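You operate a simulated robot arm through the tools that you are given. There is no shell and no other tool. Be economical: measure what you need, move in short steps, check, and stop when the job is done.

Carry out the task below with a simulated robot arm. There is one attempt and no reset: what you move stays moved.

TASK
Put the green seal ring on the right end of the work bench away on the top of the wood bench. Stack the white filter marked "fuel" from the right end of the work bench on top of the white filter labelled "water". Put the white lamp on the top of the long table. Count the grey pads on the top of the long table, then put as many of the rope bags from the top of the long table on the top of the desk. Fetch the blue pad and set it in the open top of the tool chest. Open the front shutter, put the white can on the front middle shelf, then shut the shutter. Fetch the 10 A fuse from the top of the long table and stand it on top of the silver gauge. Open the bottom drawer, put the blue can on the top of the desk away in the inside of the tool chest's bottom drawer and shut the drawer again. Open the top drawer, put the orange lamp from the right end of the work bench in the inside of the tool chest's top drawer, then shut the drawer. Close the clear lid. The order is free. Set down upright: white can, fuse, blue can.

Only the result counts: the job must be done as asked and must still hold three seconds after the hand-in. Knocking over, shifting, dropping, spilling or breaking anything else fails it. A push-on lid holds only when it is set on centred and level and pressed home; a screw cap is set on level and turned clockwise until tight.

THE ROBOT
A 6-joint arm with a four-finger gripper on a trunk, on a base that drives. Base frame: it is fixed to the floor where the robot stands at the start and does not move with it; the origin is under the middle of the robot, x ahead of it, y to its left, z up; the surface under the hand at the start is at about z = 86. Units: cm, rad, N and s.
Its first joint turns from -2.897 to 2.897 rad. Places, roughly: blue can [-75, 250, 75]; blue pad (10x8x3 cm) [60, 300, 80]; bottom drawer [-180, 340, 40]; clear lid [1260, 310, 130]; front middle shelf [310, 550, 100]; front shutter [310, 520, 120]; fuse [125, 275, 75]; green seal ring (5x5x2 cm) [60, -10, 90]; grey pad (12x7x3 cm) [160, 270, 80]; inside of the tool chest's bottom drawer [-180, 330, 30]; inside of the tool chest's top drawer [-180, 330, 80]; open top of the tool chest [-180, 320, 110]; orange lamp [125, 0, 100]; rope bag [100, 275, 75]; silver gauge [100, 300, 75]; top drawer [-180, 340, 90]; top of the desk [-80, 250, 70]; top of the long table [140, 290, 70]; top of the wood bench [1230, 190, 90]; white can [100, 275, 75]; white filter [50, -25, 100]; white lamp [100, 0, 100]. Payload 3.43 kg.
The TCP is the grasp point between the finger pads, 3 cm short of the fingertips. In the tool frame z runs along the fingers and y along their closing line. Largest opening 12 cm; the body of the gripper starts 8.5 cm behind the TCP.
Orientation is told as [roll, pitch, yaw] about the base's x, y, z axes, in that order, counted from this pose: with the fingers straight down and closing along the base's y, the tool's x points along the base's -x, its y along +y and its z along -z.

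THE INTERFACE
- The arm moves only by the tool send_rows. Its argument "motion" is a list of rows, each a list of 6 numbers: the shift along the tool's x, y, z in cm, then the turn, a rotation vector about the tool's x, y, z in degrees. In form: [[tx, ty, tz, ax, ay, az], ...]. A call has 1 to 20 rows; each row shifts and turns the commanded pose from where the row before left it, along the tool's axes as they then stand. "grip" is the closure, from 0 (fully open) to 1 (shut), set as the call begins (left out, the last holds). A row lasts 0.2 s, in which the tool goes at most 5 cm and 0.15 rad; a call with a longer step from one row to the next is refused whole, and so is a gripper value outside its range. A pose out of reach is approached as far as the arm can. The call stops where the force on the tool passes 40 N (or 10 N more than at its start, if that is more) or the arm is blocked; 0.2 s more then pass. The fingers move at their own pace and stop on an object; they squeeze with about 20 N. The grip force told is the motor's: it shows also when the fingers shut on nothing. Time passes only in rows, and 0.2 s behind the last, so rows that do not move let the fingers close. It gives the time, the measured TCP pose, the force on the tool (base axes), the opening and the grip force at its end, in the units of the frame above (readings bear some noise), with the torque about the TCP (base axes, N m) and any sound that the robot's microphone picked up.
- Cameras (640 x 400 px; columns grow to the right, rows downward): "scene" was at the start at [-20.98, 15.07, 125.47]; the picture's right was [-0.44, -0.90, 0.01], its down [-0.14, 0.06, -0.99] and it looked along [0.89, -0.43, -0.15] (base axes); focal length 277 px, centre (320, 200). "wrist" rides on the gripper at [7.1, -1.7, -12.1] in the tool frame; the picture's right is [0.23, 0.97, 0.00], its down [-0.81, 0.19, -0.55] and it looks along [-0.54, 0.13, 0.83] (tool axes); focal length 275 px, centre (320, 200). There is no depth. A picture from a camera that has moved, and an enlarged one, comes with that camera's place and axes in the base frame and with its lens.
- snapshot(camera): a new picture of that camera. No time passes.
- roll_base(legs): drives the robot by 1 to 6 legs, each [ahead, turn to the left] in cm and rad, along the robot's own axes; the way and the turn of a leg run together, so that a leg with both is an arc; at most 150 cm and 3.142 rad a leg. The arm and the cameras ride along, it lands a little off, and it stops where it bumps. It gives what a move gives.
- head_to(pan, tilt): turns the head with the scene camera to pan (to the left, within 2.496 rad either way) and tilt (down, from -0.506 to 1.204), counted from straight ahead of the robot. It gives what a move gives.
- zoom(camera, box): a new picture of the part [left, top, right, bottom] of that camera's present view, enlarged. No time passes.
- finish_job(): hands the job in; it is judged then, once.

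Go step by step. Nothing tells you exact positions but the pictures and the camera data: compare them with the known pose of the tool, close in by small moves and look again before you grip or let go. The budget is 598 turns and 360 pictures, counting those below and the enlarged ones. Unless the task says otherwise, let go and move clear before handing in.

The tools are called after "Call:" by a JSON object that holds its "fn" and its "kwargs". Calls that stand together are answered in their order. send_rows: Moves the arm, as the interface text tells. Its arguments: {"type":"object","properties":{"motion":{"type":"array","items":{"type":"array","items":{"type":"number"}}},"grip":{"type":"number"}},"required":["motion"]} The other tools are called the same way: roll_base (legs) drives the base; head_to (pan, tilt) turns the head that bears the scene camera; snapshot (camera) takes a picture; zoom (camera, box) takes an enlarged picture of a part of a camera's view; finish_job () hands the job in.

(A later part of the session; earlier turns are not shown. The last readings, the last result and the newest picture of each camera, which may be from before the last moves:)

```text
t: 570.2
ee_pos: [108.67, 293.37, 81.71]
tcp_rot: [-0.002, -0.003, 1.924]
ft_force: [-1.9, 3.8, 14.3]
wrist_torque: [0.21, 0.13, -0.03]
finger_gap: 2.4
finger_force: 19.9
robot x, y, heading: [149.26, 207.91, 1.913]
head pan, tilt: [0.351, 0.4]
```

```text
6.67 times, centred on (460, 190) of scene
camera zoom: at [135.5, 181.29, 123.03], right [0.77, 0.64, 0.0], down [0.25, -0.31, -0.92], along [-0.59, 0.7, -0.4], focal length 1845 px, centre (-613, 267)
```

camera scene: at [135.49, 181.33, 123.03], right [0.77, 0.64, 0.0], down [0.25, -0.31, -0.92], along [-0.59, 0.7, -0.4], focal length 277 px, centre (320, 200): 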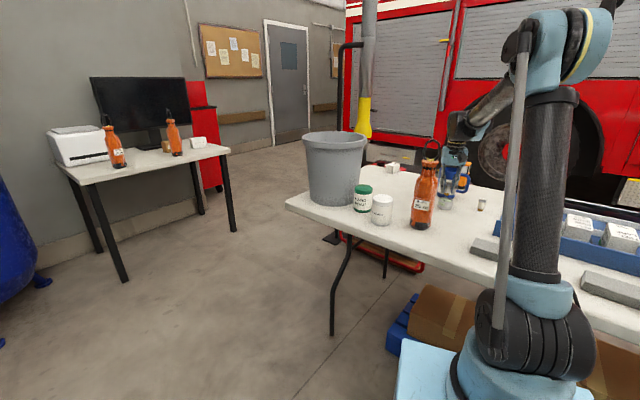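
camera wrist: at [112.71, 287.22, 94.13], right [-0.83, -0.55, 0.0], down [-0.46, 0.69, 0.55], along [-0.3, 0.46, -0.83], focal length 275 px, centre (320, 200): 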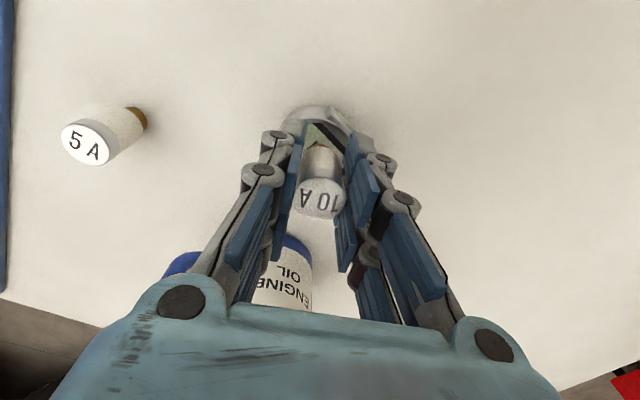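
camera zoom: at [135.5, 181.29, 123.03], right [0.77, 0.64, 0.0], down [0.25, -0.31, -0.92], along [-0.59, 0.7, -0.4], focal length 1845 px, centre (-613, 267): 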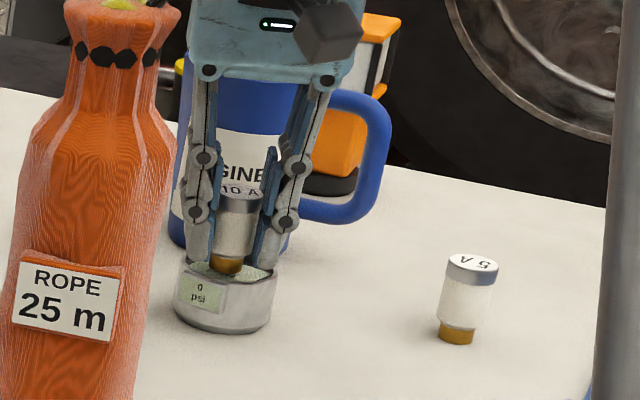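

Contact, centred. Release and rise.

Call:
{"fn": "send_rows", "kwargs": {"motion": [[0, 0, 0, 0, 0, 0], [0, 0, 0, 0, 0, 0], [0, 0, 0, 0, 0, 0]], "grip": 0.62}}

Call:
{"fn": "zoom", "kwargs": {"camera": "scene", "box": [430, 160, 490, 220]}}

Call:
{"fn": "send_rows", "kwargs": {"motion": [[0, 0, -1, 0, 0, 0], [0, 0, -2, 0, 0, 0], [0, 0, -4, 0, 0, 0], [0, 0, -5, 0, 0, 0], [0, 0, -5, 0, 0, 0], [0, 0, -5, 0, 0, 0], [0, 0, -5, 0, 0, 0], [0, 0, -5, 0, 0, 0], [0, 0, 0, 0, 0, 0]]}}

Call:
{"fn": "zoom", "kwargs": {"camera": "scene", "box": [400, 130, 500, 230]}}

```text
t: 571.0
ee_pos: [108.83, 293.39, 81.67]
tcp_rot: [-0.002, 0.0, 1.922]
ft_force: [-0.3, 0.5, 0.1]
wrist_torque: [0.04, -0.01, 0.01]
finger_gap: 4.56
finger_force: 0.1
robot x, y, heading: [149.61, 208.13, 1.916]
head pan, tilt: [0.351, 0.4]
```

```text
6.67 times, centred on (460, 190) of scene
camera zoom: at [135.48, 181.32, 123.04], right [0.77, 0.64, 0.0], down [0.25, -0.31, -0.92], along [-0.59, 0.7, -0.4], focal length 1845 px, centre (-613, 267)
```

zoom: 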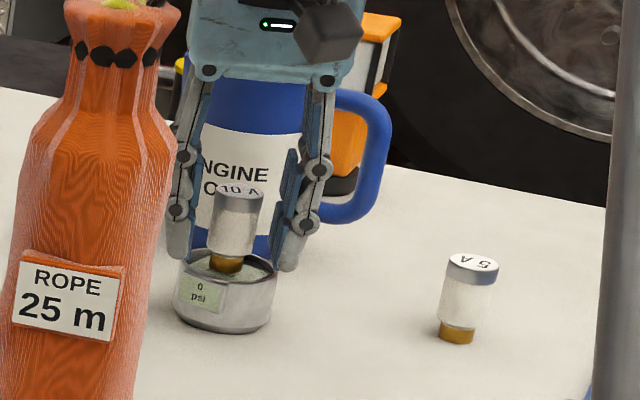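

```text
t: 573.0
ee_pos: [108.64, 293.19, 113.73]
tcp_rot: [-0.002, 0.0, 1.921]
ft_force: [0.1, -0.8, -0.4]
wrist_torque: [0.02, 0.01, 0.02]
finger_gap: 4.57
finger_force: 0.1
robot x, y, heading: [149.7, 208.03, 1.914]
head pan, tilt: [0.351, 0.4]
```

```text
4.00 times, centred on (450, 180) of scene
camera zoom: at [135.48, 181.32, 123.04], right [0.77, 0.64, 0.0], down [0.25, -0.31, -0.92], along [-0.59, 0.7, -0.4], focal length 1107 px, centre (-200, 280)
```

zoom: 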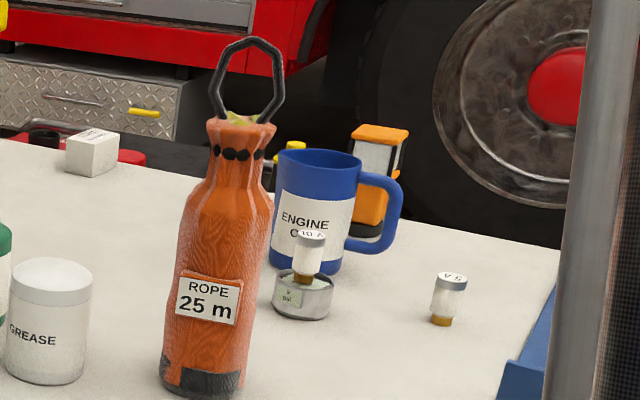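

Fuse stands on the gauge. Retract and survey the route to the truck's front shutter.

Call:
{"fn": "send_rows", "kwargs": {"motion": [[4.5, 0, -1, 0, 0, 0], [4.5, 0, -1, 0, 0, 0], [4.5, 0, -1, 0, 0, 0], [4.5, 0, -1, 0, 0, 0], [4.5, 0, -1, 0, 0, 0], [4.5, 0, 0, 0, 0, 0], [4.5, 0, 0, 0, 0, 0], [4.5, 0, 0, 0, 0, 0], [0, 0, 0, 0, 0, 0]]}}

Call:
{"fn": "roll_base", "kwargs": {"legs": [[-25, 0], [0, -1.3]]}}

Call:
{"fn": "head_to", "kwargs": {"pan": 0.5, "tilt": 0.2}}

Call:
{"fn": "snapshot", "kwargs": {"camera": "scene"}}

Call:
{"fn": "head_to", "kwargs": {"pan": -0.5, "tilt": 0.2}}

Call:
{"fn": "snapshot", "kwargs": {"camera": "scene"}}

```text
t: 575.0
ee_pos: [121.17, 259.34, 118.36]
tcp_rot: [-0.002, 0.0, 1.921]
ft_force: [0.0, 0.0, 0.2]
wrist_torque: [-0.03, 0.0, 0.0]
finger_gap: 4.56
finger_force: 0.0
robot x, y, heading: [149.18, 208.03, 1.912]
head pan, tilt: [0.351, 0.4]
```

```text
t: 580.5
ee_pos: [199.49, 225.71, 118.44]
tcp_rot: [-0.001, -0.001, 0.627]
ft_force: [0.1, -0.2, -0.4]
wrist_torque: [-0.01, -0.03, -0.01]
finger_gap: 4.58
finger_force: 0.1
robot x, y, heading: [157.62, 185.02, 0.617]
head pan, tilt: [0.351, 0.4]
```

```text
t: 581.2
ee_pos: [198.55, 224.8, 119.09]
tcp_rot: [-0.001, -0.013, 0.628]
ft_force: [0.7, 0.0, 0.3]
wrist_torque: [-0.02, -0.01, 0.0]
finger_gap: 4.55
finger_force: 0.0
robot x, y, heading: [157.4, 185.02, 0.622]
head pan, tilt: [0.499, 0.201]
```

```text
166 pictures are left
camera scene: at [126.73, 192.1, 124.89], right [0.9, -0.44, -0.01], down [-0.1, -0.19, -0.98], along [0.43, 0.88, -0.21], focal length 277 px, centre (320, 200)
```

scene: 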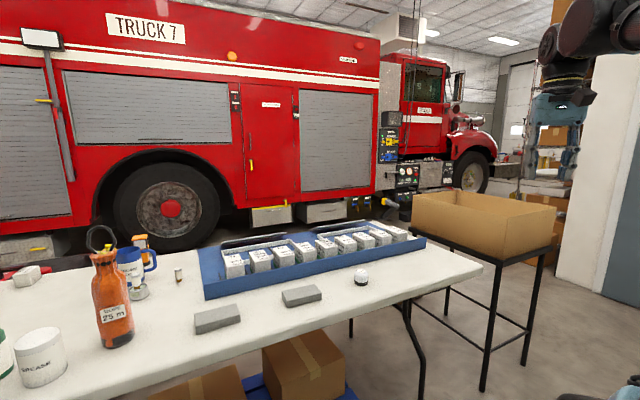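

```text
t: 582.5
ee_pos: [198.5, 224.95, 119.14]
tcp_rot: [-0.002, -0.012, 0.628]
ft_force: [0.5, 0.6, 0.2]
wrist_torque: [-0.01, -0.02, -0.03]
finger_gap: 4.58
finger_force: 0.2
robot x, y, heading: [157.65, 184.86, 0.612]
head pan, tilt: [-0.499, 0.201]
```

```text
165 pictures are left
camera scene: at [131.89, 184.84, 124.89], right [0.12, -0.99, 0.01], down [-0.21, -0.03, -0.98], along [0.97, 0.11, -0.21], focal length 277 px, centre (320, 200)
```

scene: 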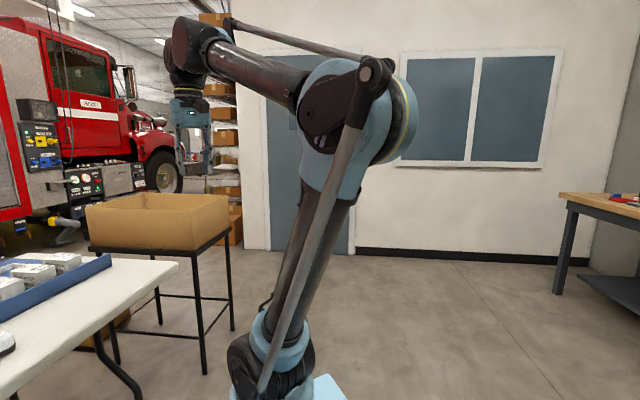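

Route: pass right of the box stand. Drive toward the front shutter.

Call:
{"fn": "roll_base", "kwargs": {"legs": [[0, -0.617], [103, 0], [103, 0], [0, 1.57], [110, 0], [110, 0]]}}

Call:
{"fn": "head_to", "kwargs": {"pan": 0.35, "tilt": 0.1}}

Call:
{"fn": "snapshot", "kwargs": {"camera": "scene"}}

```text
t: 594.3
ee_pos: [412.34, 193.8, 120.52]
tcp_rot: [-0.001, -0.031, 0.009]
ft_force: [-1.6, 0.7, 0.6]
wrist_torque: [-0.08, -0.2, 0.01]
finger_gap: 4.57
finger_force: 0.1
robot x, y, heading: [359.71, 185.33, -0.003]
head pan, tilt: [-0.499, 0.201]
stopped in leg 3: the force on the tool passed its limit at 64 N (the readings are from after the stop); the commanded pose is now the measured one
```

```text
t: 595.5
ee_pos: [412.76, 193.86, 120.48]
tcp_rot: [-0.002, -0.032, 0.006]
ft_force: [-0.4, -0.1, -0.2]
wrist_torque: [-0.01, -0.02, 0.01]
finger_gap: 4.57
finger_force: 0.1
robot x, y, heading: [359.79, 185.45, 0.0]
head pan, tilt: [0.351, 0.099]
```

```text
164 pictures are left
camera scene: at [338.99, 207.67, 125.82], right [0.34, -0.94, 0.0], down [-0.11, -0.03, -0.99], along [0.93, 0.34, -0.11], focal length 277 px, centre (320, 200)
```

scene: 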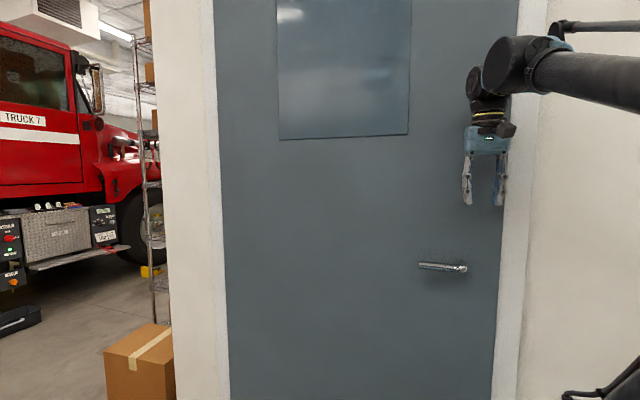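

The gripper touched the wall door lightly. Back off, turn to +y and continue.

Call:
{"fn": "roll_base", "kwargs": {"legs": [[-8, 0], [0, 1.57], [110, 0], [100, 0]]}}

Call:
{"fn": "snapshot", "kwargs": {"camera": "scene"}}

```text
t: 611.1
ee_pos: [347.22, 450.25, 120.45]
tcp_rot: [-0.003, -0.034, 1.57]
ft_force: [-0.4, 0.1, -0.7]
wrist_torque: [-0.02, 0.0, -0.01]
finger_gap: 4.57
finger_force: 0.1
robot x, y, heading: [354.92, 396.57, 1.56]
head pan, tilt: [0.351, 0.099]
```

```text
163 pictures are left
camera scene: at [332.73, 376.56, 125.83], right [0.94, 0.33, 0.0], down [0.03, -0.11, -0.99], along [-0.33, 0.94, -0.11], focal length 277 px, centre (320, 200)
```

scene: 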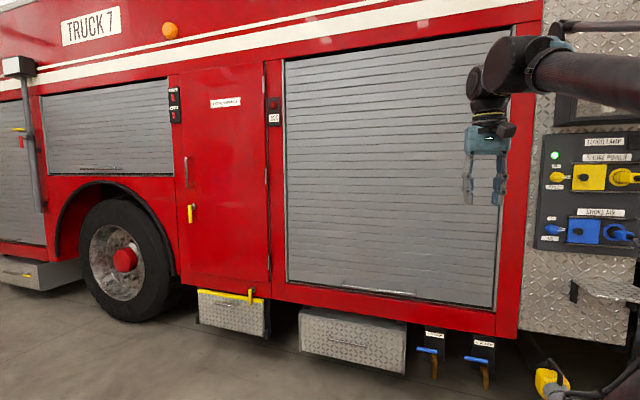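

Call:
{"fn": "zoom", "kwargs": {"camera": "scene", "box": [320, 260, 520, 320]}}

Call:
{"fn": "zoom", "kwargs": {"camera": "scene", "box": [150, 60, 310, 160]}}

```text
3.20 times, centred on (420, 290) of scene
camera zoom: at [332.73, 376.56, 125.83], right [0.94, 0.33, 0.0], down [0.03, -0.11, -0.99], along [-0.33, 0.94, -0.11], focal length 886 px, centre (0, -88)
```

zoom: 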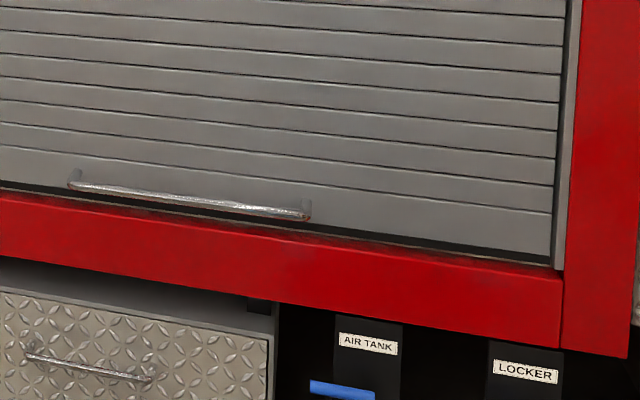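

```text
4.00 times, centred on (230, 110) of scene
camera zoom: at [332.73, 376.56, 125.83], right [0.94, 0.33, 0.0], down [0.03, -0.11, -0.99], along [-0.33, 0.94, -0.11], focal length 1107 px, centre (680, 560)
```

zoom: 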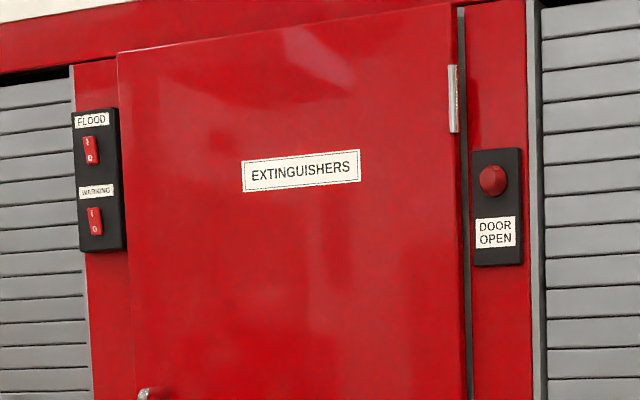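

The shutter has a bar handle at its bottom, about (315, 516, 64). Reposition the base to x≈315.

Call:
{"fn": "roll_base", "kwargs": {"legs": [[0, 1.57], [38, 0], [0, -1.56]]}}

Call:
{"fn": "send_rows", "kwargs": {"motion": [[0, 0, 2, 0, 2.0, 0], [0, 0, 0, 0, 0, 8.2], [0, 0, 0, 0, 0, 8.2], [0, 0, 0, 0, 0, 8.2], [0, 0, 0, 0, 0, 8.2], [0, 0, 0, 0, 0, 8.2], [0, 0, 0, 0, 0, 8.2], [0, 0, 0, 0, 0, 8.2], [0, 0, 0, 0, 0, 8.2], [0, 0, 0, 0, 0, 8.2], [0, 0, 0, 0, 0, 8.2], [0, 0, 0, 0, 0, 8.2], [0, 0, 0, 0, 0, 0]]}}

Call:
{"fn": "snapshot", "kwargs": {"camera": "scene"}}

```text
t: 621.9
ee_pos: [305.55, 445.55, 122.29]
tcp_rot: [-0.002, -0.068, 1.636]
ft_force: [-0.2, 1.2, -0.5]
wrist_torque: [-0.05, -0.07, -0.04]
finger_gap: 4.54
finger_force: 0.1
robot x, y, heading: [315.56, 397.49, 1.628]
head pan, tilt: [0.351, 0.099]
stopped in leg 3: the robot was blocked; the commanded pose is now the measured one
```

```text
t: 624.7
ee_pos: [305.5, 445.69, 120.26]
tcp_rot: [0.032, -0.001, 0.058]
ft_force: [0.1, -0.4, 0.2]
wrist_torque: [0.0, -0.01, 0.0]
finger_gap: 4.56
finger_force: 0.1
robot x, y, heading: [315.82, 397.17, 1.629]
head pan, tilt: [0.351, 0.099]
```

```text
160 pictures are left
camera scene: at [294.64, 375.42, 125.82], right [0.92, 0.4, 0.0], down [0.04, -0.1, -0.99], along [-0.4, 0.91, -0.11], focal length 277 px, centre (320, 200)
```

scene: 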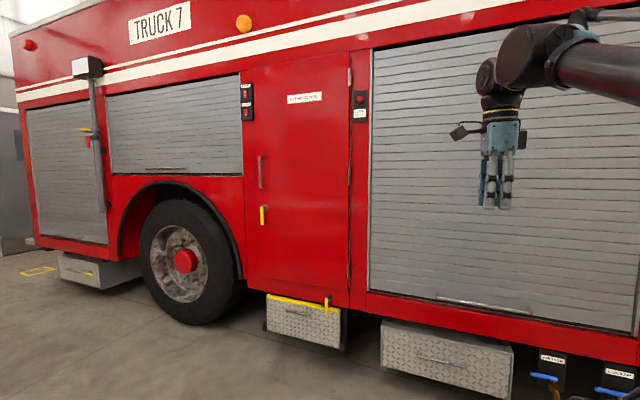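

The base reported blocked near the end of the turn. Look behind/around to see by what.

Call:
{"fn": "head_to", "kwargs": {"pan": 2.4, "tilt": 0.6}}

Call:
{"fn": "snapshot", "kwargs": {"camera": "scene"}}

Call:
{"fn": "head_to", "kwargs": {"pan": -2.4, "tilt": 0.6}}

Call:
{"fn": "snapshot", "kwargs": {"camera": "scene"}}

```text
t: 626.7
ee_pos: [305.66, 445.81, 120.23]
tcp_rot: [0.031, 0.0, 0.063]
ft_force: [0.3, 0.0, 0.7]
wrist_torque: [0.0, 0.01, 0.03]
finger_gap: 4.55
finger_force: 0.1
robot x, y, heading: [315.64, 397.25, 1.63]
head pan, tilt: [2.4, 0.6]
```

```text
159 pictures are left
camera scene: at [292.73, 360.07, 121.41], right [-0.78, 0.63, -0.01], down [0.36, 0.43, -0.83], along [-0.52, -0.65, -0.56], focal length 277 px, centre (320, 200)
```

scene: 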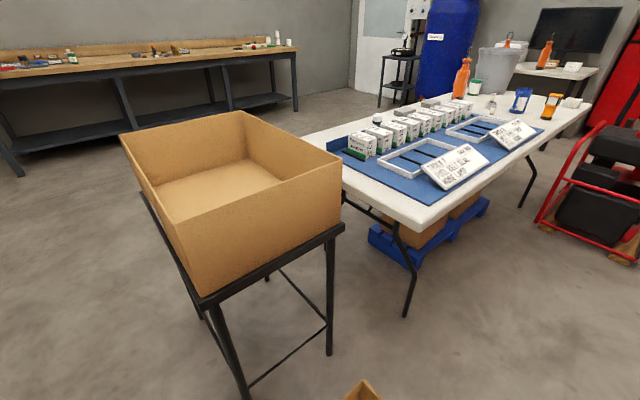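

```text
t: 630.5
ee_pos: [305.54, 445.71, 120.14]
tcp_rot: [0.031, 0.002, 0.059]
ft_force: [0.4, 0.7, 1.2]
wrist_torque: [0.0, 0.02, -0.01]
finger_gap: 4.55
finger_force: 0.0
robot x, y, heading: [315.65, 397.39, 1.627]
head pan, tilt: [-2.4, 0.6]
```

```text
158 pictures are left
camera scene: at [304.66, 360.77, 121.41], right [-0.7, -0.72, 0.01], down [-0.41, 0.38, -0.83], along [0.59, -0.58, -0.56], focal length 277 px, centre (320, 200)
```

scene: 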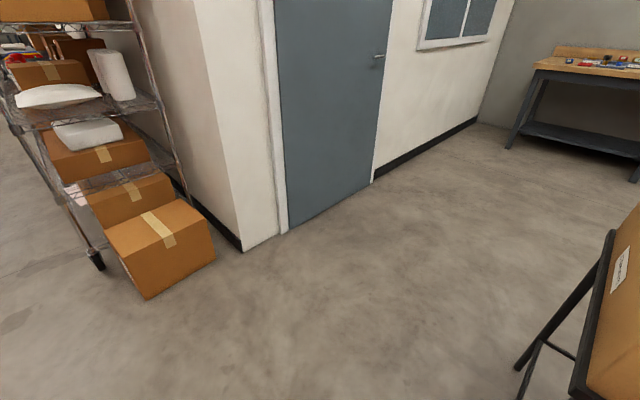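

A floor carton sits behind the base's rear-left corner. Move forward a bit, away from it, then look at the shutter handle.

Call:
{"fn": "roll_base", "kwargs": {"legs": [[10, 0], [0, -0.06]]}}

Call:
{"fn": "head_to", "kwargs": {"pan": 0.2, "tilt": 0.4}}

Call:
{"fn": "snapshot", "kwargs": {"camera": "scene"}}

```text
t: 632.1
ee_pos: [307.68, 456.35, 120.18]
tcp_rot: [0.033, 0.0, 0.003]
ft_force: [0.3, 0.0, -0.4]
wrist_torque: [0.01, 0.0, 0.01]
finger_gap: 4.57
finger_force: 0.1
robot x, y, heading: [315.0, 407.67, 1.576]
head pan, tilt: [-2.4, 0.6]
```

```text
t: 634.4
ee_pos: [307.85, 454.95, 120.84]
tcp_rot: [0.045, 0.001, 0.002]
ft_force: [-0.4, -0.7, -0.3]
wrist_torque: [0.02, 0.01, -0.01]
finger_gap: 4.55
finger_force: 0.1
robot x, y, heading: [314.84, 407.58, 1.575]
head pan, tilt: [0.201, 0.4]
```

```text
157 pictures are left
camera scene: at [294.09, 387.12, 123.03], right [0.98, 0.2, 0.0], down [0.08, -0.39, -0.92], along [-0.18, 0.9, -0.4], focal length 277 px, centre (320, 200)
```

scene: 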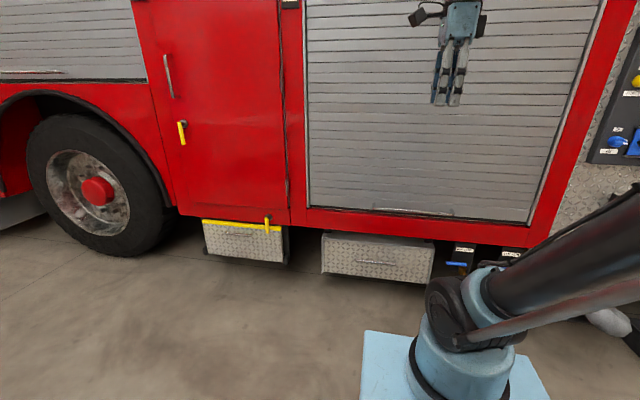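

Extend, then turn the tool horizontal pointing at the shutter.

Call:
{"fn": "send_rows", "kwargs": {"motion": [[0, 4, 2, 0, 0, 0], [0, 4, 2, 0, 0, 0], [0, 4, 2, 0, 0, 0], [0, 4, 2, 0, 0, 0], [0, 4, 2, 0, 0, 0], [0, 4, 2, 0, 0, 0], [0, 4, 2, 0, 0, 0], [0, 4, 2, 0, 0, 0], [0, 0, 0, 0, 0, 0]]}}

Call:
{"fn": "send_rows", "kwargs": {"motion": [[0, 0, 0, -7.9, 0, 0], [0, 0, 0, -7.9, 0, 0], [0, 0, 0, -7.9, 0, 0], [0, 0, 0, -7.9, 0, 0], [0, 0, 0, -7.9, 0, 0], [0, 0, 0, -7.9, 0, 0], [0, 0, 0, -7.9, 0, 0], [0, 0, 0, -7.9, 0, 0], [0, 0, 0, -7.9, 0, 0], [0, 0, 0, -7.9, 0, 0], [0, 0, 0, 0, 0, 0]]}}

Call:
{"fn": "snapshot", "kwargs": {"camera": "wrist"}}

```text
t: 636.4
ee_pos: [307.77, 487.41, 106.09]
tcp_rot: [0.043, -0.001, 0.002]
ft_force: [0.9, -0.1, 0.2]
wrist_torque: [0.02, -0.01, 0.01]
finger_gap: 4.56
finger_force: 0.0
robot x, y, heading: [314.65, 407.11, 1.567]
head pan, tilt: [0.201, 0.4]
```

```text
t: 638.8
ee_pos: [307.74, 487.51, 106.08]
tcp_rot: [1.423, -0.001, 0.002]
ft_force: [0.5, -0.3, 0.6]
wrist_torque: [0.0, 0.05, -0.01]
finger_gap: 4.56
finger_force: 0.0
robot x, y, heading: [314.92, 407.33, 1.574]
head pan, tilt: [0.201, 0.4]
```

```text
156 pictures are left
camera wrist: at [300.63, 475.33, 106.21], right [-0.23, 0.14, 0.96], down [0.81, -0.52, 0.27], along [0.53, 0.85, 0.0], focal length 275 px, centre (320, 200)
```

wrist: 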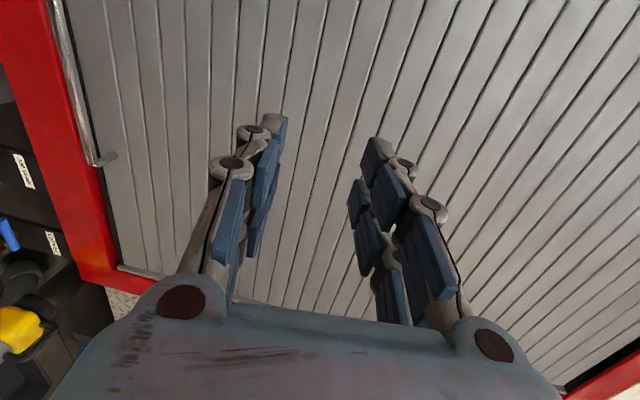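

Tilt the tool about 45° downward and approach the bar.

Call:
{"fn": "send_rows", "kwargs": {"motion": [[0, 0, 0, 7.3, 0, 0], [0, 0, 0, 7.3, 0, 0], [0, 0, 0, 7.3, 0, 0], [0, 0, 0, 7.3, 0, 0], [0, 0, 0, 7.3, 0, 0], [-0.8, -1, 3.8, 0, 0, 0], [-0.8, -1, 3.8, 0, 0, 0], [-0.8, -1, 3.8, 0, 0, 0], [-0.8, -1, 3.8, 0, 0, 0], [-0.8, -1, 3.8, 0, 0, 0], [-0.8, -1, 3.8, 0, 0, 0], [-0.8, -1, 3.8, 0, 0, 0], [-0.8, -1, 3, 0, 0, 0], [0, 0, 0, 0, 0, 0]]}}

Call:
{"fn": "snapshot", "kwargs": {"camera": "wrist"}}

Call:
{"fn": "snapshot", "kwargs": {"camera": "scene"}}

```text
t: 641.8
ee_pos: [314.11, 502.87, 79.36]
tcp_rot: [0.786, 0.0, 0.004]
ft_force: [-0.2, 0.1, -0.3]
wrist_torque: [-0.01, -0.03, 0.03]
finger_gap: 4.56
finger_force: 0.0
robot x, y, heading: [314.83, 407.31, 1.569]
head pan, tilt: [0.201, 0.4]
```

```text
155 pictures are left
camera wrist: at [306.84, 493.07, 86.71], right [-0.23, 0.69, 0.69], down [0.81, -0.25, 0.53], along [0.54, 0.68, -0.5], focal length 275 px, centre (320, 200)
```

wrist: 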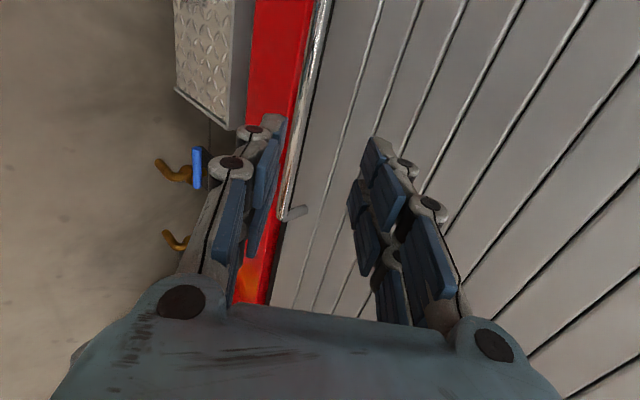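

```text
154 pictures are left
camera scene: at [294.08, 387.13, 123.03], right [0.98, 0.2, 0.0], down [0.08, -0.39, -0.92], along [-0.18, 0.9, -0.4], focal length 277 px, centre (320, 200)
```

scene: 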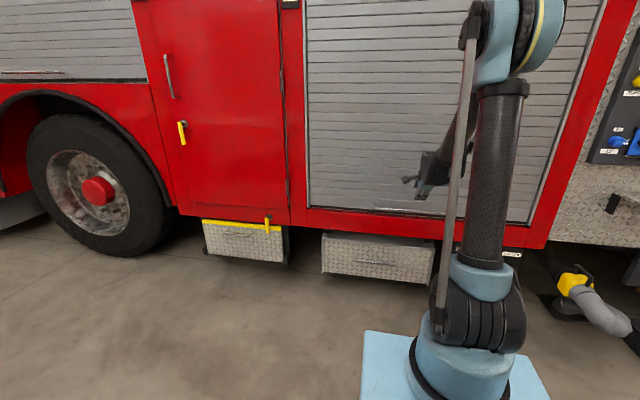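

Bar at about (y=515, z=65). Move in along the tool axis.

Call:
{"fn": "send_rows", "kwargs": {"motion": [[0, -1.6, 4, 0, 0, 0], [0, 0, 4, 0, 0, 0], [0, 0, 4, 0, 0, 0], [0, 0, 2, 0, 0, 0], [0, 0, 0, 0, 0, 0]]}}

Call:
{"fn": "snapshot", "kwargs": {"camera": "wrist"}}

```text
t: 643.0
ee_pos: [314.1, 511.55, 68.47]
tcp_rot: [0.786, -0.001, 0.003]
ft_force: [-0.8, 0.4, 0.1]
wrist_torque: [0.03, 0.02, 0.0]
finger_gap: 4.54
finger_force: 0.0
robot x, y, heading: [315.44, 407.55, 1.571]
head pan, tilt: [0.201, 0.4]
```

```text
153 pictures are left
camera wrist: at [306.85, 501.82, 75.82], right [-0.23, 0.69, 0.69], down [0.81, -0.25, 0.53], along [0.54, 0.68, -0.5], focal length 275 px, centre (320, 200)
```

wrist: 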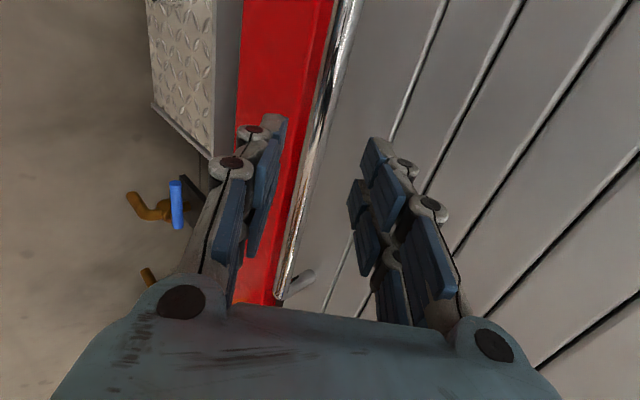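

Call:
{"fn": "send_rows", "kwargs": {"motion": [[0, -0.5, 1.5, 0, 0, 0], [0, 0, 1.3, 0, 0, 0], [0, 0, 0, 0, 0, 0]]}}

Call:
{"fn": "send_rows", "kwargs": {"motion": [[0, 0, 0, 0, 0, 0], [0, 0, 0, 0, 0, 0], [0, 0, 0, 0, 0, 0]], "grip": 1}}

Call:
{"fn": "snapshot", "kwargs": {"camera": "wrist"}}

```text
t: 643.8
ee_pos: [314.02, 513.24, 66.18]
tcp_rot: [0.785, 0.0, 0.001]
ft_force: [0.0, -0.1, -0.2]
wrist_torque: [-0.01, -0.02, -0.01]
finger_gap: 4.57
finger_force: 0.0
robot x, y, heading: [315.06, 406.86, 1.571]
head pan, tilt: [0.201, 0.4]
```

```text
t: 644.6
ee_pos: [313.95, 513.14, 66.23]
tcp_rot: [0.786, 0.0, 0.002]
ft_force: [0.6, -0.4, 0.1]
wrist_torque: [-0.04, 0.02, -0.01]
finger_gap: 0.0
finger_force: 20.0
robot x, y, heading: [314.57, 407.77, 1.568]
head pan, tilt: [0.201, 0.4]
```

```text
152 pictures are left
camera wrist: at [306.78, 503.44, 73.49], right [-0.23, 0.69, 0.69], down [0.81, -0.25, 0.53], along [0.54, 0.68, -0.5], focal length 275 px, centre (320, 200)
```

wrist: 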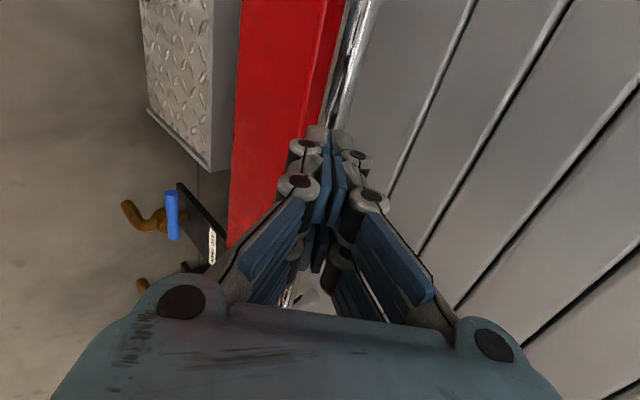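

Missed: the bar is a bit deeper. Open, advance 3.5 cm and retry.

Call:
{"fn": "send_rows", "kwargs": {"motion": [[0, 0, 0, 0, 0, 0], [0, 0.5, 0, 0, 0, 0], [0, 0, 1.5, 0, 0, 0], [0, 0, 1.2, 0, 0, 0], [0, 0, 0, 0, 0, 0]], "grip": 0.62}}

Call:
{"fn": "snapshot", "kwargs": {"camera": "wrist"}}

```text
t: 645.8
ee_pos: [314.01, 515.36, 64.63]
tcp_rot: [0.786, 0.0, 0.001]
ft_force: [0.4, -0.3, -0.4]
wrist_torque: [0.02, 0.0, -0.01]
finger_gap: 4.59
finger_force: 0.0
robot x, y, heading: [315.17, 407.44, 1.573]
head pan, tilt: [0.201, 0.4]
```

```text
151 pictures are left
camera wrist: at [306.82, 505.73, 71.96], right [-0.23, 0.69, 0.69], down [0.81, -0.25, 0.53], along [0.54, 0.68, -0.5], focal length 275 px, centre (320, 200)
```

wrist: 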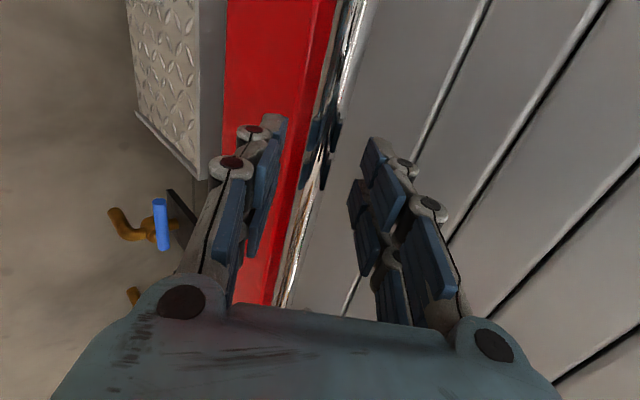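

Call:
{"fn": "send_rows", "kwargs": {"motion": [[0, 0, 1.2, 0, 0, 0], [0, 0, 0.6, 0, 0, 0], [0, 0, 0, 0, 0, 0]]}}

Call:
{"fn": "send_rows", "kwargs": {"motion": [[0, 0, 0, 0, 0, 0], [0, 0, 0, 0, 0, 0], [0, 0, 0, 0, 0, 0]], "grip": 1}}

Call:
{"fn": "snapshot", "kwargs": {"camera": "wrist"}}

```text
t: 646.6
ee_pos: [314.02, 516.73, 63.46]
tcp_rot: [0.785, -0.001, 0.004]
ft_force: [0.1, 0.8, -0.6]
wrist_torque: [0.0, 0.0, 0.01]
finger_gap: 4.57
finger_force: 0.0
robot x, y, heading: [314.88, 407.06, 1.572]
head pan, tilt: [0.201, 0.4]
```

```text
t: 647.4
ee_pos: [314.08, 516.57, 63.32]
tcp_rot: [0.784, 0.001, 0.005]
ft_force: [-0.3, -36.6, -13.4]
wrist_torque: [-0.35, -0.06, 0.02]
finger_gap: 1.67
finger_force: 44.8
robot x, y, heading: [314.71, 406.82, 1.573]
head pan, tilt: [0.201, 0.4]
```

```text
150 pictures are left
camera wrist: at [306.84, 506.84, 70.68], right [-0.23, 0.69, 0.69], down [0.81, -0.25, 0.53], along [0.54, 0.68, -0.5], focal length 275 px, centre (320, 200)
```

wrist: 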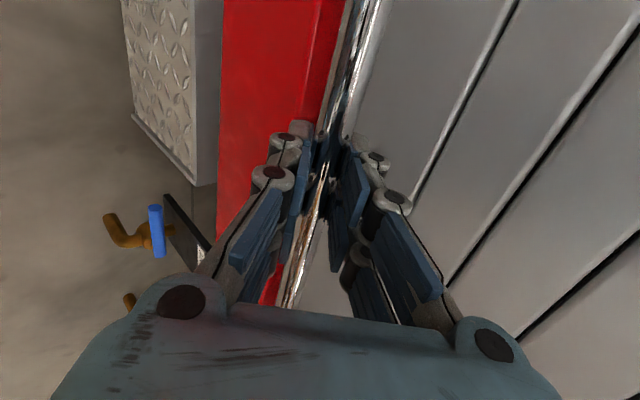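

The bar is gripped. Lift the shutter gently.

Call:
{"fn": "send_rows", "kwargs": {"motion": [[0, -0.2, -0.2, 0, 0, 0], [0, 0.35, -0.35, 0, 0, 0], [0, 0.7, -0.7, 0, 0, 0], [0, 1, -1, 0, 0, 0], [0, 1, -1, 0, 0, 0], [0, 0, 0, 0, 0, 0]]}}

```text
t: 648.8
ee_pos: [314.14, 516.57, 67.61]
tcp_rot: [0.787, -0.002, 0.003]
ft_force: [0.5, 40.4, 0.0]
wrist_torque: [0.09, -0.03, 0.07]
finger_gap: 1.68
finger_force: 44.7
robot x, y, heading: [314.61, 407.46, 1.574]
head pan, tilt: [0.201, 0.4]
```

Call:
{"fn": "send_rows", "kwargs": {"motion": [[0, 0.1, 0.1, 0, 0, 0], [0, 1.4, -1.4, 0, 0, 0], [0, 1.4, -1.4, 0, 0, 0], [0, 1.4, -1.4, 0, 0, 0], [0, 1.4, -1.4, 0, 0, 0], [0, 0, 0, 0, 0, 0]]}}

Call:
{"fn": "snapshot", "kwargs": {"camera": "scene"}}

```text
t: 650.2
ee_pos: [314.06, 516.58, 75.64]
tcp_rot: [0.786, 0.0, 0.002]
ft_force: [6.6, 5.2, -0.3]
wrist_torque: [0.03, -0.03, 0.12]
finger_gap: 1.67
finger_force: 44.8
robot x, y, heading: [315.2, 407.16, 1.572]
head pan, tilt: [0.201, 0.4]
```

```text
149 pictures are left
camera scene: at [294.1, 387.16, 123.04], right [0.98, 0.2, 0.0], down [0.08, -0.39, -0.92], along [-0.18, 0.9, -0.4], focal length 277 px, centre (320, 200)
```

scene: 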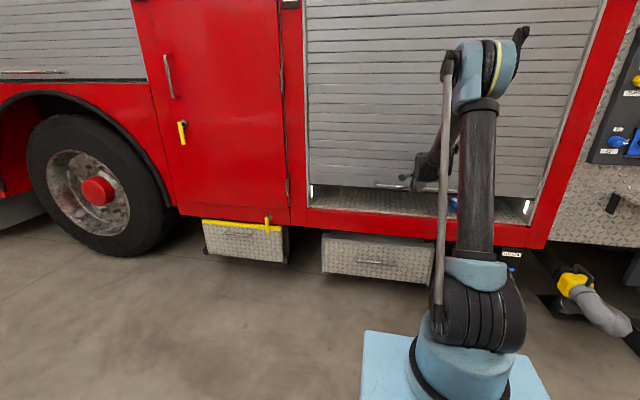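

Call:
{"fn": "send_rows", "kwargs": {"motion": [[0, 1.42, -1.41, -2, 0, 0], [0, 1.46, -1.36, -2, 0, 0], [0, 1.51, -1.31, -2, 0, 0], [0, 1.55, -1.26, -2, 0, 0], [0, 1.6, -1.2, -2, 0, 0], [0, 1.64, -1.15, -2, 0, 0], [0, 1.68, -1.09, -2, 0, 0], [0, 1.72, -1.03, -2, 0, 0], [0, 1.75, -0.97, -2, 0, 0], [0, 1.78, -0.91, -2, 0, 0], [0, 0, 0, 0, 0, 0]]}}

```text
t: 652.6
ee_pos: [314.11, 516.56, 95.79]
tcp_rot: [1.136, 0.001, 0.001]
ft_force: [11.5, -4.9, 0.7]
wrist_torque: [-0.2, -0.26, -0.43]
finger_gap: 1.73
finger_force: 44.7
robot x, y, heading: [315.4, 407.23, 1.569]
head pan, tilt: [0.201, 0.4]
```

Call:
{"fn": "send_rows", "kwargs": {"motion": [[0.1, 1.81, -0.84, -2, 0, 0], [0, 1.84, -0.78, -2, 0, 0], [0, 1.86, -0.72, -2, 0, 0], [0, 1.89, -0.65, -2, 0, 0], [0, 1.91, -0.59, -2, 0, 0], [0, 1.93, -0.52, -2, 0, 0], [0, 1.95, -0.46, -2, 0, 0], [0, 1.96, -0.38, -2, 0, 0], [0, 1.97, -0.32, -2, 0, 0], [0, 1.98, -0.24, -2, 0, 0], [0, 0, 0, 0, 0, 0]]}}

Call:
{"fn": "snapshot", "kwargs": {"camera": "scene"}}

```text
t: 655.0
ee_pos: [313.97, 516.6, 115.64]
tcp_rot: [1.483, 0.001, 0.003]
ft_force: [0.2, 3.5, -3.7]
wrist_torque: [-0.28, 0.03, 0.21]
finger_gap: 1.76
finger_force: 45.1
robot x, y, heading: [314.82, 407.33, 1.566]
head pan, tilt: [0.201, 0.4]
```

```text
148 pictures are left
camera scene: at [294.08, 387.17, 123.04], right [0.98, 0.2, 0.0], down [0.08, -0.39, -0.92], along [-0.18, 0.9, -0.4], focal length 277 px, centre (320, 200)
```

scene: 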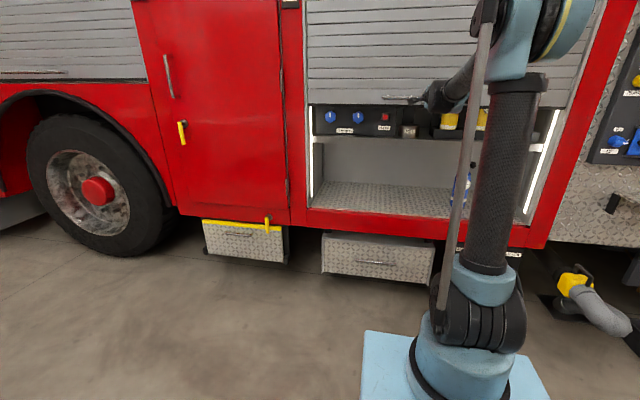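

Middle shelf is at about z=97. Continue lifting for more clearance.

Call:
{"fn": "send_rows", "kwargs": {"motion": [[0, 1.99, -0.17, -2, 0, 0], [0, 2, -0.1, -2, 0, 0], [0, 2, -0.03, -2, 0, 0], [0, 2, 0.03, -2, 0, 0], [0, 2, 0.1, -2, 0, 0], [0, 1.99, 0.18, -2, 0, 0], [0, 1.99, 0.24, -2, 0, 0], [0, 1.97, 0.32, -2, 0, 0], [0, 1.96, 0.38, -2, 0, 0], [0, 1.95, 0.45, -2, 0, 0], [0, 0, 0, 0, 0, 0]]}}

```text
t: 657.4
ee_pos: [313.67, 516.68, 133.01]
tcp_rot: [1.832, 0.0, 0.004]
ft_force: [13.4, 8.4, -7.5]
wrist_torque: [-0.24, -0.03, 0.44]
finger_gap: 1.76
finger_force: 45.3
out of reach, approached as far as the arm can: row 3, 4
robot x, y, heading: [314.69, 407.18, 1.57]
head pan, tilt: [0.201, 0.4]
```

Call:
{"fn": "send_rows", "kwargs": {"motion": [[0.1, 1.93, 0.52, -2, 0, 0], [0, 1.91, 0.59, -2, 0, 0], [0, 1.88, 0.67, -2, 0, 0], [0, 1.86, 0.73, -2, 0, 0], [0, 1.83, 0.8, -2, 0, 0], [0, 1.81, 0.86, -2, 0, 0], [0, 0, 0, 0, 0, 0]]}}

Call:
{"fn": "snapshot", "kwargs": {"camera": "scene"}}

```text
t: 659.0
ee_pos: [313.49, 516.8, 145.15]
tcp_rot: [2.043, 0.001, 0.002]
ft_force: [9.5, 12.5, -6.0]
wrist_torque: [-0.21, 0.05, 0.19]
finger_gap: 1.74
finger_force: 44.7
robot x, y, heading: [314.67, 407.3, 1.565]
head pan, tilt: [0.201, 0.4]
```

```text
147 pictures are left
camera scene: at [294.13, 387.24, 123.06], right [0.98, 0.2, 0.0], down [0.08, -0.39, -0.92], along [-0.18, 0.9, -0.4], focal length 277 px, centre (320, 200)
```

scene: 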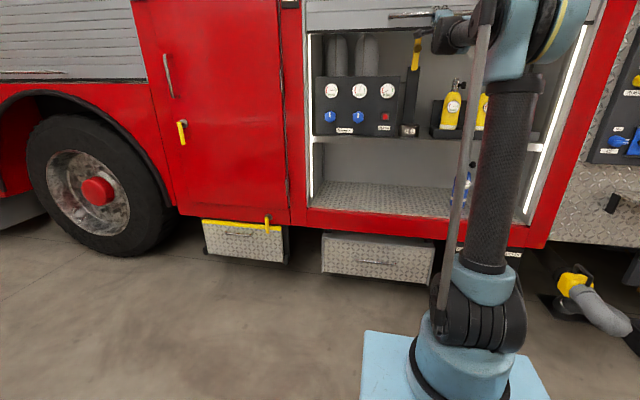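

High enough. Release and check that the shutter stays.

Call:
{"fn": "send_rows", "kwargs": {"motion": [[0, 0, 0, 0, 0, 0], [0, 0, 0, 0, 0, 0], [0, 0, 0, 0, 0, 0]], "grip": 0.6}}

Call:
{"fn": "send_rows", "kwargs": {"motion": [[0, 0, -3, 0, 0, 0], [0, 0, -4, 0, 0, 0], [0, 0, -4, 0, 0, 0], [0, 0, -4, 0, 0, 0], [0, 0, 0, 0, 0, 0]]}}

Call:
{"fn": "head_to", "kwargs": {"pan": 0.0, "tilt": 0.15}}

Call:
{"fn": "snapshot", "kwargs": {"camera": "scene"}}

```text
t: 659.8
ee_pos: [313.47, 516.62, 145.28]
tcp_rot: [2.043, 0.0, 0.004]
ft_force: [-0.6, 0.1, 0.4]
wrist_torque: [0.04, 0.0, 0.0]
finger_gap: 4.8
finger_force: 0.1
robot x, y, heading: [314.71, 407.62, 1.572]
head pan, tilt: [0.201, 0.4]
```

```text
t: 661.0
ee_pos: [313.5, 503.31, 138.47]
tcp_rot: [2.043, 0.0, 0.004]
ft_force: [0.2, 0.3, 0.4]
wrist_torque: [-0.02, 0.0, 0.02]
finger_gap: 4.82
finger_force: 0.0
robot x, y, heading: [314.94, 407.78, 1.572]
head pan, tilt: [0.201, 0.4]
```

```text
t: 661.8
ee_pos: [313.4, 503.37, 138.36]
tcp_rot: [2.044, 0.001, 0.003]
ft_force: [-0.4, -0.3, -1.1]
wrist_torque: [-0.01, -0.01, 0.02]
finger_gap: 4.79
finger_force: 0.1
robot x, y, heading: [315.1, 407.32, 1.567]
head pan, tilt: [0.0, 0.15]
```

```text
146 pictures are left
camera scene: at [295.93, 387.35, 125.35], right [1.0, 0.0, 0.0], down [0.0, -0.16, -0.99], along [0.0, 0.99, -0.16], focal length 277 px, centre (320, 200)
```

scene: 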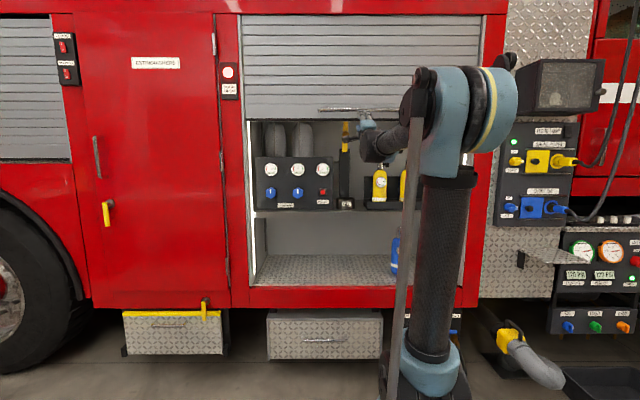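

The shutter holds. Look at the shelf's free space with the wrist camera.

Call:
{"fn": "send_rows", "kwargs": {"motion": [[0, 0, -3, 7, 0, 0], [0, 0, 0, 7, 0, 0], [0, 0, 0, 7, 0, 0], [0, 0, 0, 7, 0, 0], [0, 0, 0, 7, 0, 0], [0, 0, 0, 7, 0, 0], [0, 0, 0, 7, 0, 0], [0, 0, 0, 0, 0, 0]]}}

Call:
{"fn": "snapshot", "kwargs": {"camera": "wrist"}}

```text
t: 663.6
ee_pos: [312.63, 500.75, 137.18]
tcp_rot: [1.293, 0.0, 0.041]
ft_force: [0.0, 0.4, 0.6]
wrist_torque: [-0.02, -0.02, -0.01]
finger_gap: 4.81
finger_force: 0.1
out of reach, approached as far as the arm can: row 4, 5
robot x, y, heading: [315.16, 407.33, 1.57]
head pan, tilt: [0.0, 0.15]
```

```text
145 pictures are left
camera wrist: at [305.87, 488.43, 138.83], right [-0.24, 0.26, 0.94], down [0.83, -0.45, 0.34], along [0.5, 0.86, -0.11], focal length 275 px, centre (320, 200)
```

wrist: 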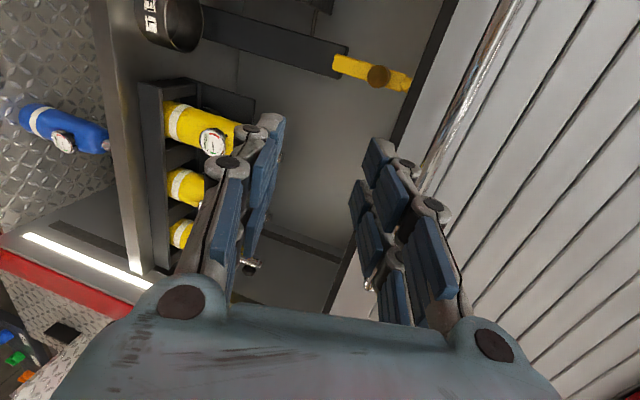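

Get a better view of the shelf from above: turn the tool to point down with the camera looking forward.

Call:
{"fn": "send_rows", "kwargs": {"motion": [[0, 0, -3, 8, 0, 0], [0, 0, -3, 8, 0, 0], [0, 0, -3, 8, 0, 0], [0, 0, 0, 8, 0, 0], [0, 0, 0, 8, 0, 0], [0, 0, 0, 8, 0, 0], [0, 0, 0, 8, 0, 0], [0, 0, 0, 8, 0, 0], [0, 0, 0, 8, 0, 0], [0, 0, 0, 2, 0, 0], [0, 0, 0, 0, 0, 0]]}}

Call:
{"fn": "send_rows", "kwargs": {"motion": [[0, 0, 0, 0, 0, -8.2], [0, 0, 0, 0, 0, -8.2], [0, 0, 0, 0, 0, -8.2], [0, 0, 0, 0, 0, -8.2], [0, 0, 0, 0, 0, -8.2], [0, 0, 0, 0, 0, -8.2], [0, 0, 0, 0, 0, -8.2], [0, 0, 0, 0, 0, -8.2], [0, 0, 0, 0, 0, -8.2], [0, 0, 0, 0, 0, -8.2], [0, 0, 0, 0, 0, -6], [0, 0, 0, 0, 0, 0]], "grip": 0}}

Call:
{"fn": "snapshot", "kwargs": {"camera": "wrist"}}

```text
t: 666.0
ee_pos: [312.97, 492.55, 140.81]
tcp_rot: [0.246, 0.001, 0.04]
ft_force: [-0.5, -0.1, -0.4]
wrist_torque: [0.03, -0.05, -0.02]
finger_gap: 4.79
finger_force: 0.0
out of reach, approached as far as the arm can: row 8, 9
robot x, y, heading: [314.86, 407.57, 1.569]
head pan, tilt: [0.0, 0.15]
```

```text
t: 668.6
ee_pos: [312.8, 491.26, 138.43]
tcp_rot: [0.007, -0.21, 1.578]
ft_force: [-0.3, 0.4, -0.1]
wrist_torque: [-0.02, 0.02, 0.0]
finger_gap: 11.97
finger_force: 0.0
out of reach, approached as far as the arm can: row 1
robot x, y, heading: [315.22, 407.58, 1.57]
head pan, tilt: [0.0, 0.15]
```

```text
144 pictures are left
camera wrist: at [314.69, 481.8, 148.71], right [-0.97, -0.23, -0.04], down [-0.19, 0.68, 0.71], along [-0.14, 0.7, -0.7], focal length 275 px, centre (320, 200)
```

wrist: 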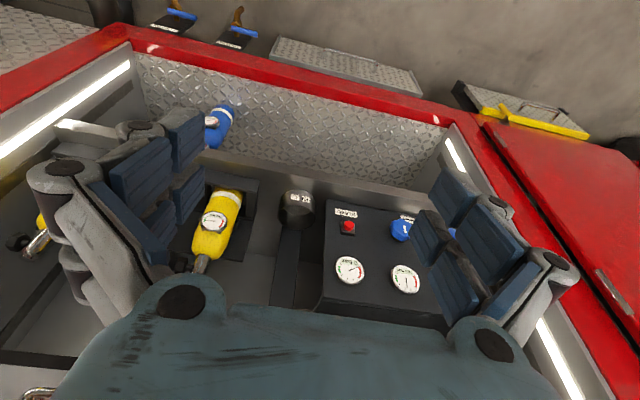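

Call:
{"fn": "zoom", "kwargs": {"camera": "wrist", "box": [180, 100, 480, 300]}}

Call:
{"fn": "zoom", "kwargs": {"camera": "scene", "box": [240, 90, 480, 240]}}

```text
2.00 times, centred on (330, 200) of wrist
camera zoom: at [314.69, 481.8, 148.71], right [-0.97, -0.23, -0.04], down [-0.19, 0.68, 0.71], along [-0.14, 0.7, -0.7], focal length 551 px, centre (300, 200)
```

zoom: 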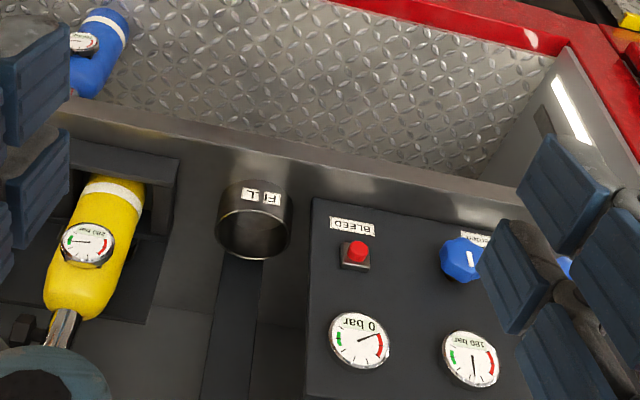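

```text
2.67 times, centred on (360, 165) of scene
camera zoom: at [295.93, 387.36, 125.35], right [1.0, 0.0, 0.0], down [0.0, -0.16, -0.99], along [0.0, 0.99, -0.16], focal length 738 px, centre (213, 293)
```

zoom: 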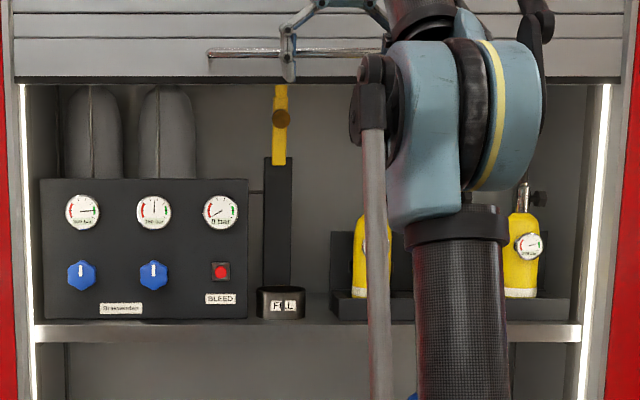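

The middle shelf is crowded; measure the free strip in front more precisely from closer.

Call:
{"fn": "send_rows", "kwargs": {"motion": [[0, 0, 4, 0, 4, 0], [0, 0, 4, 0, 4, 0], [-1, 0, 4, 0, 4, 0], [-3, 0, 3, 0, 0, 0], [-3, 0, 0, 0, 0, 0], [-3, 0, 0, 0, 0, 0], [0, 0, 0, 0, 0, 0]]}}

Call:
{"fn": "snapshot", "kwargs": {"camera": "wrist"}}

```text
t: 670.2
ee_pos: [312.76, 502.92, 123.72]
tcp_rot: [0.006, -0.002, 1.579]
ft_force: [0.2, 0.0, 0.0]
wrist_torque: [0.03, -0.01, 0.0]
finger_gap: 12.0
finger_force: 0.0
robot x, y, heading: [314.65, 407.37, 1.569]
head pan, tilt: [0.0, 0.15]
```

```text
141 pictures are left
camera wrist: at [314.49, 495.83, 135.68], right [-0.97, -0.24, 0.01], down [-0.19, 0.81, 0.56], along [-0.14, 0.54, -0.83], focal length 275 px, centre (320, 200)
```

wrist: 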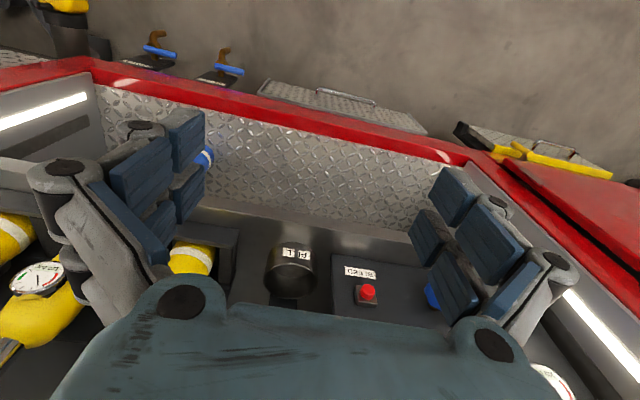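

Call:
{"fn": "zoom", "kwargs": {"camera": "wrist", "box": [150, 180, 450, 320]}}

```text
2.13 times, centred on (300, 250) of wrist
camera zoom: at [314.49, 495.83, 135.68], right [-0.97, -0.24, 0.01], down [-0.19, 0.81, 0.56], along [-0.14, 0.54, -0.83], focal length 587 px, centre (363, 93)
```

zoom: 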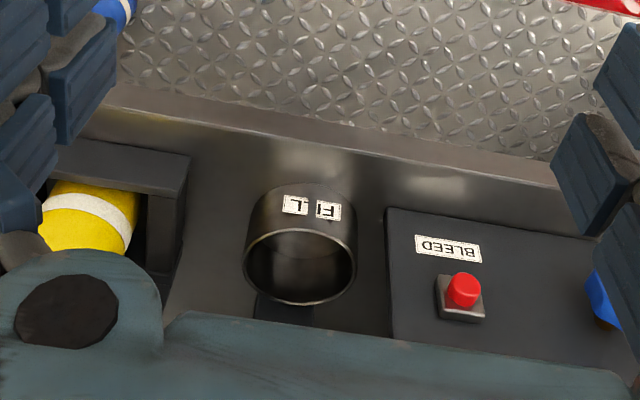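

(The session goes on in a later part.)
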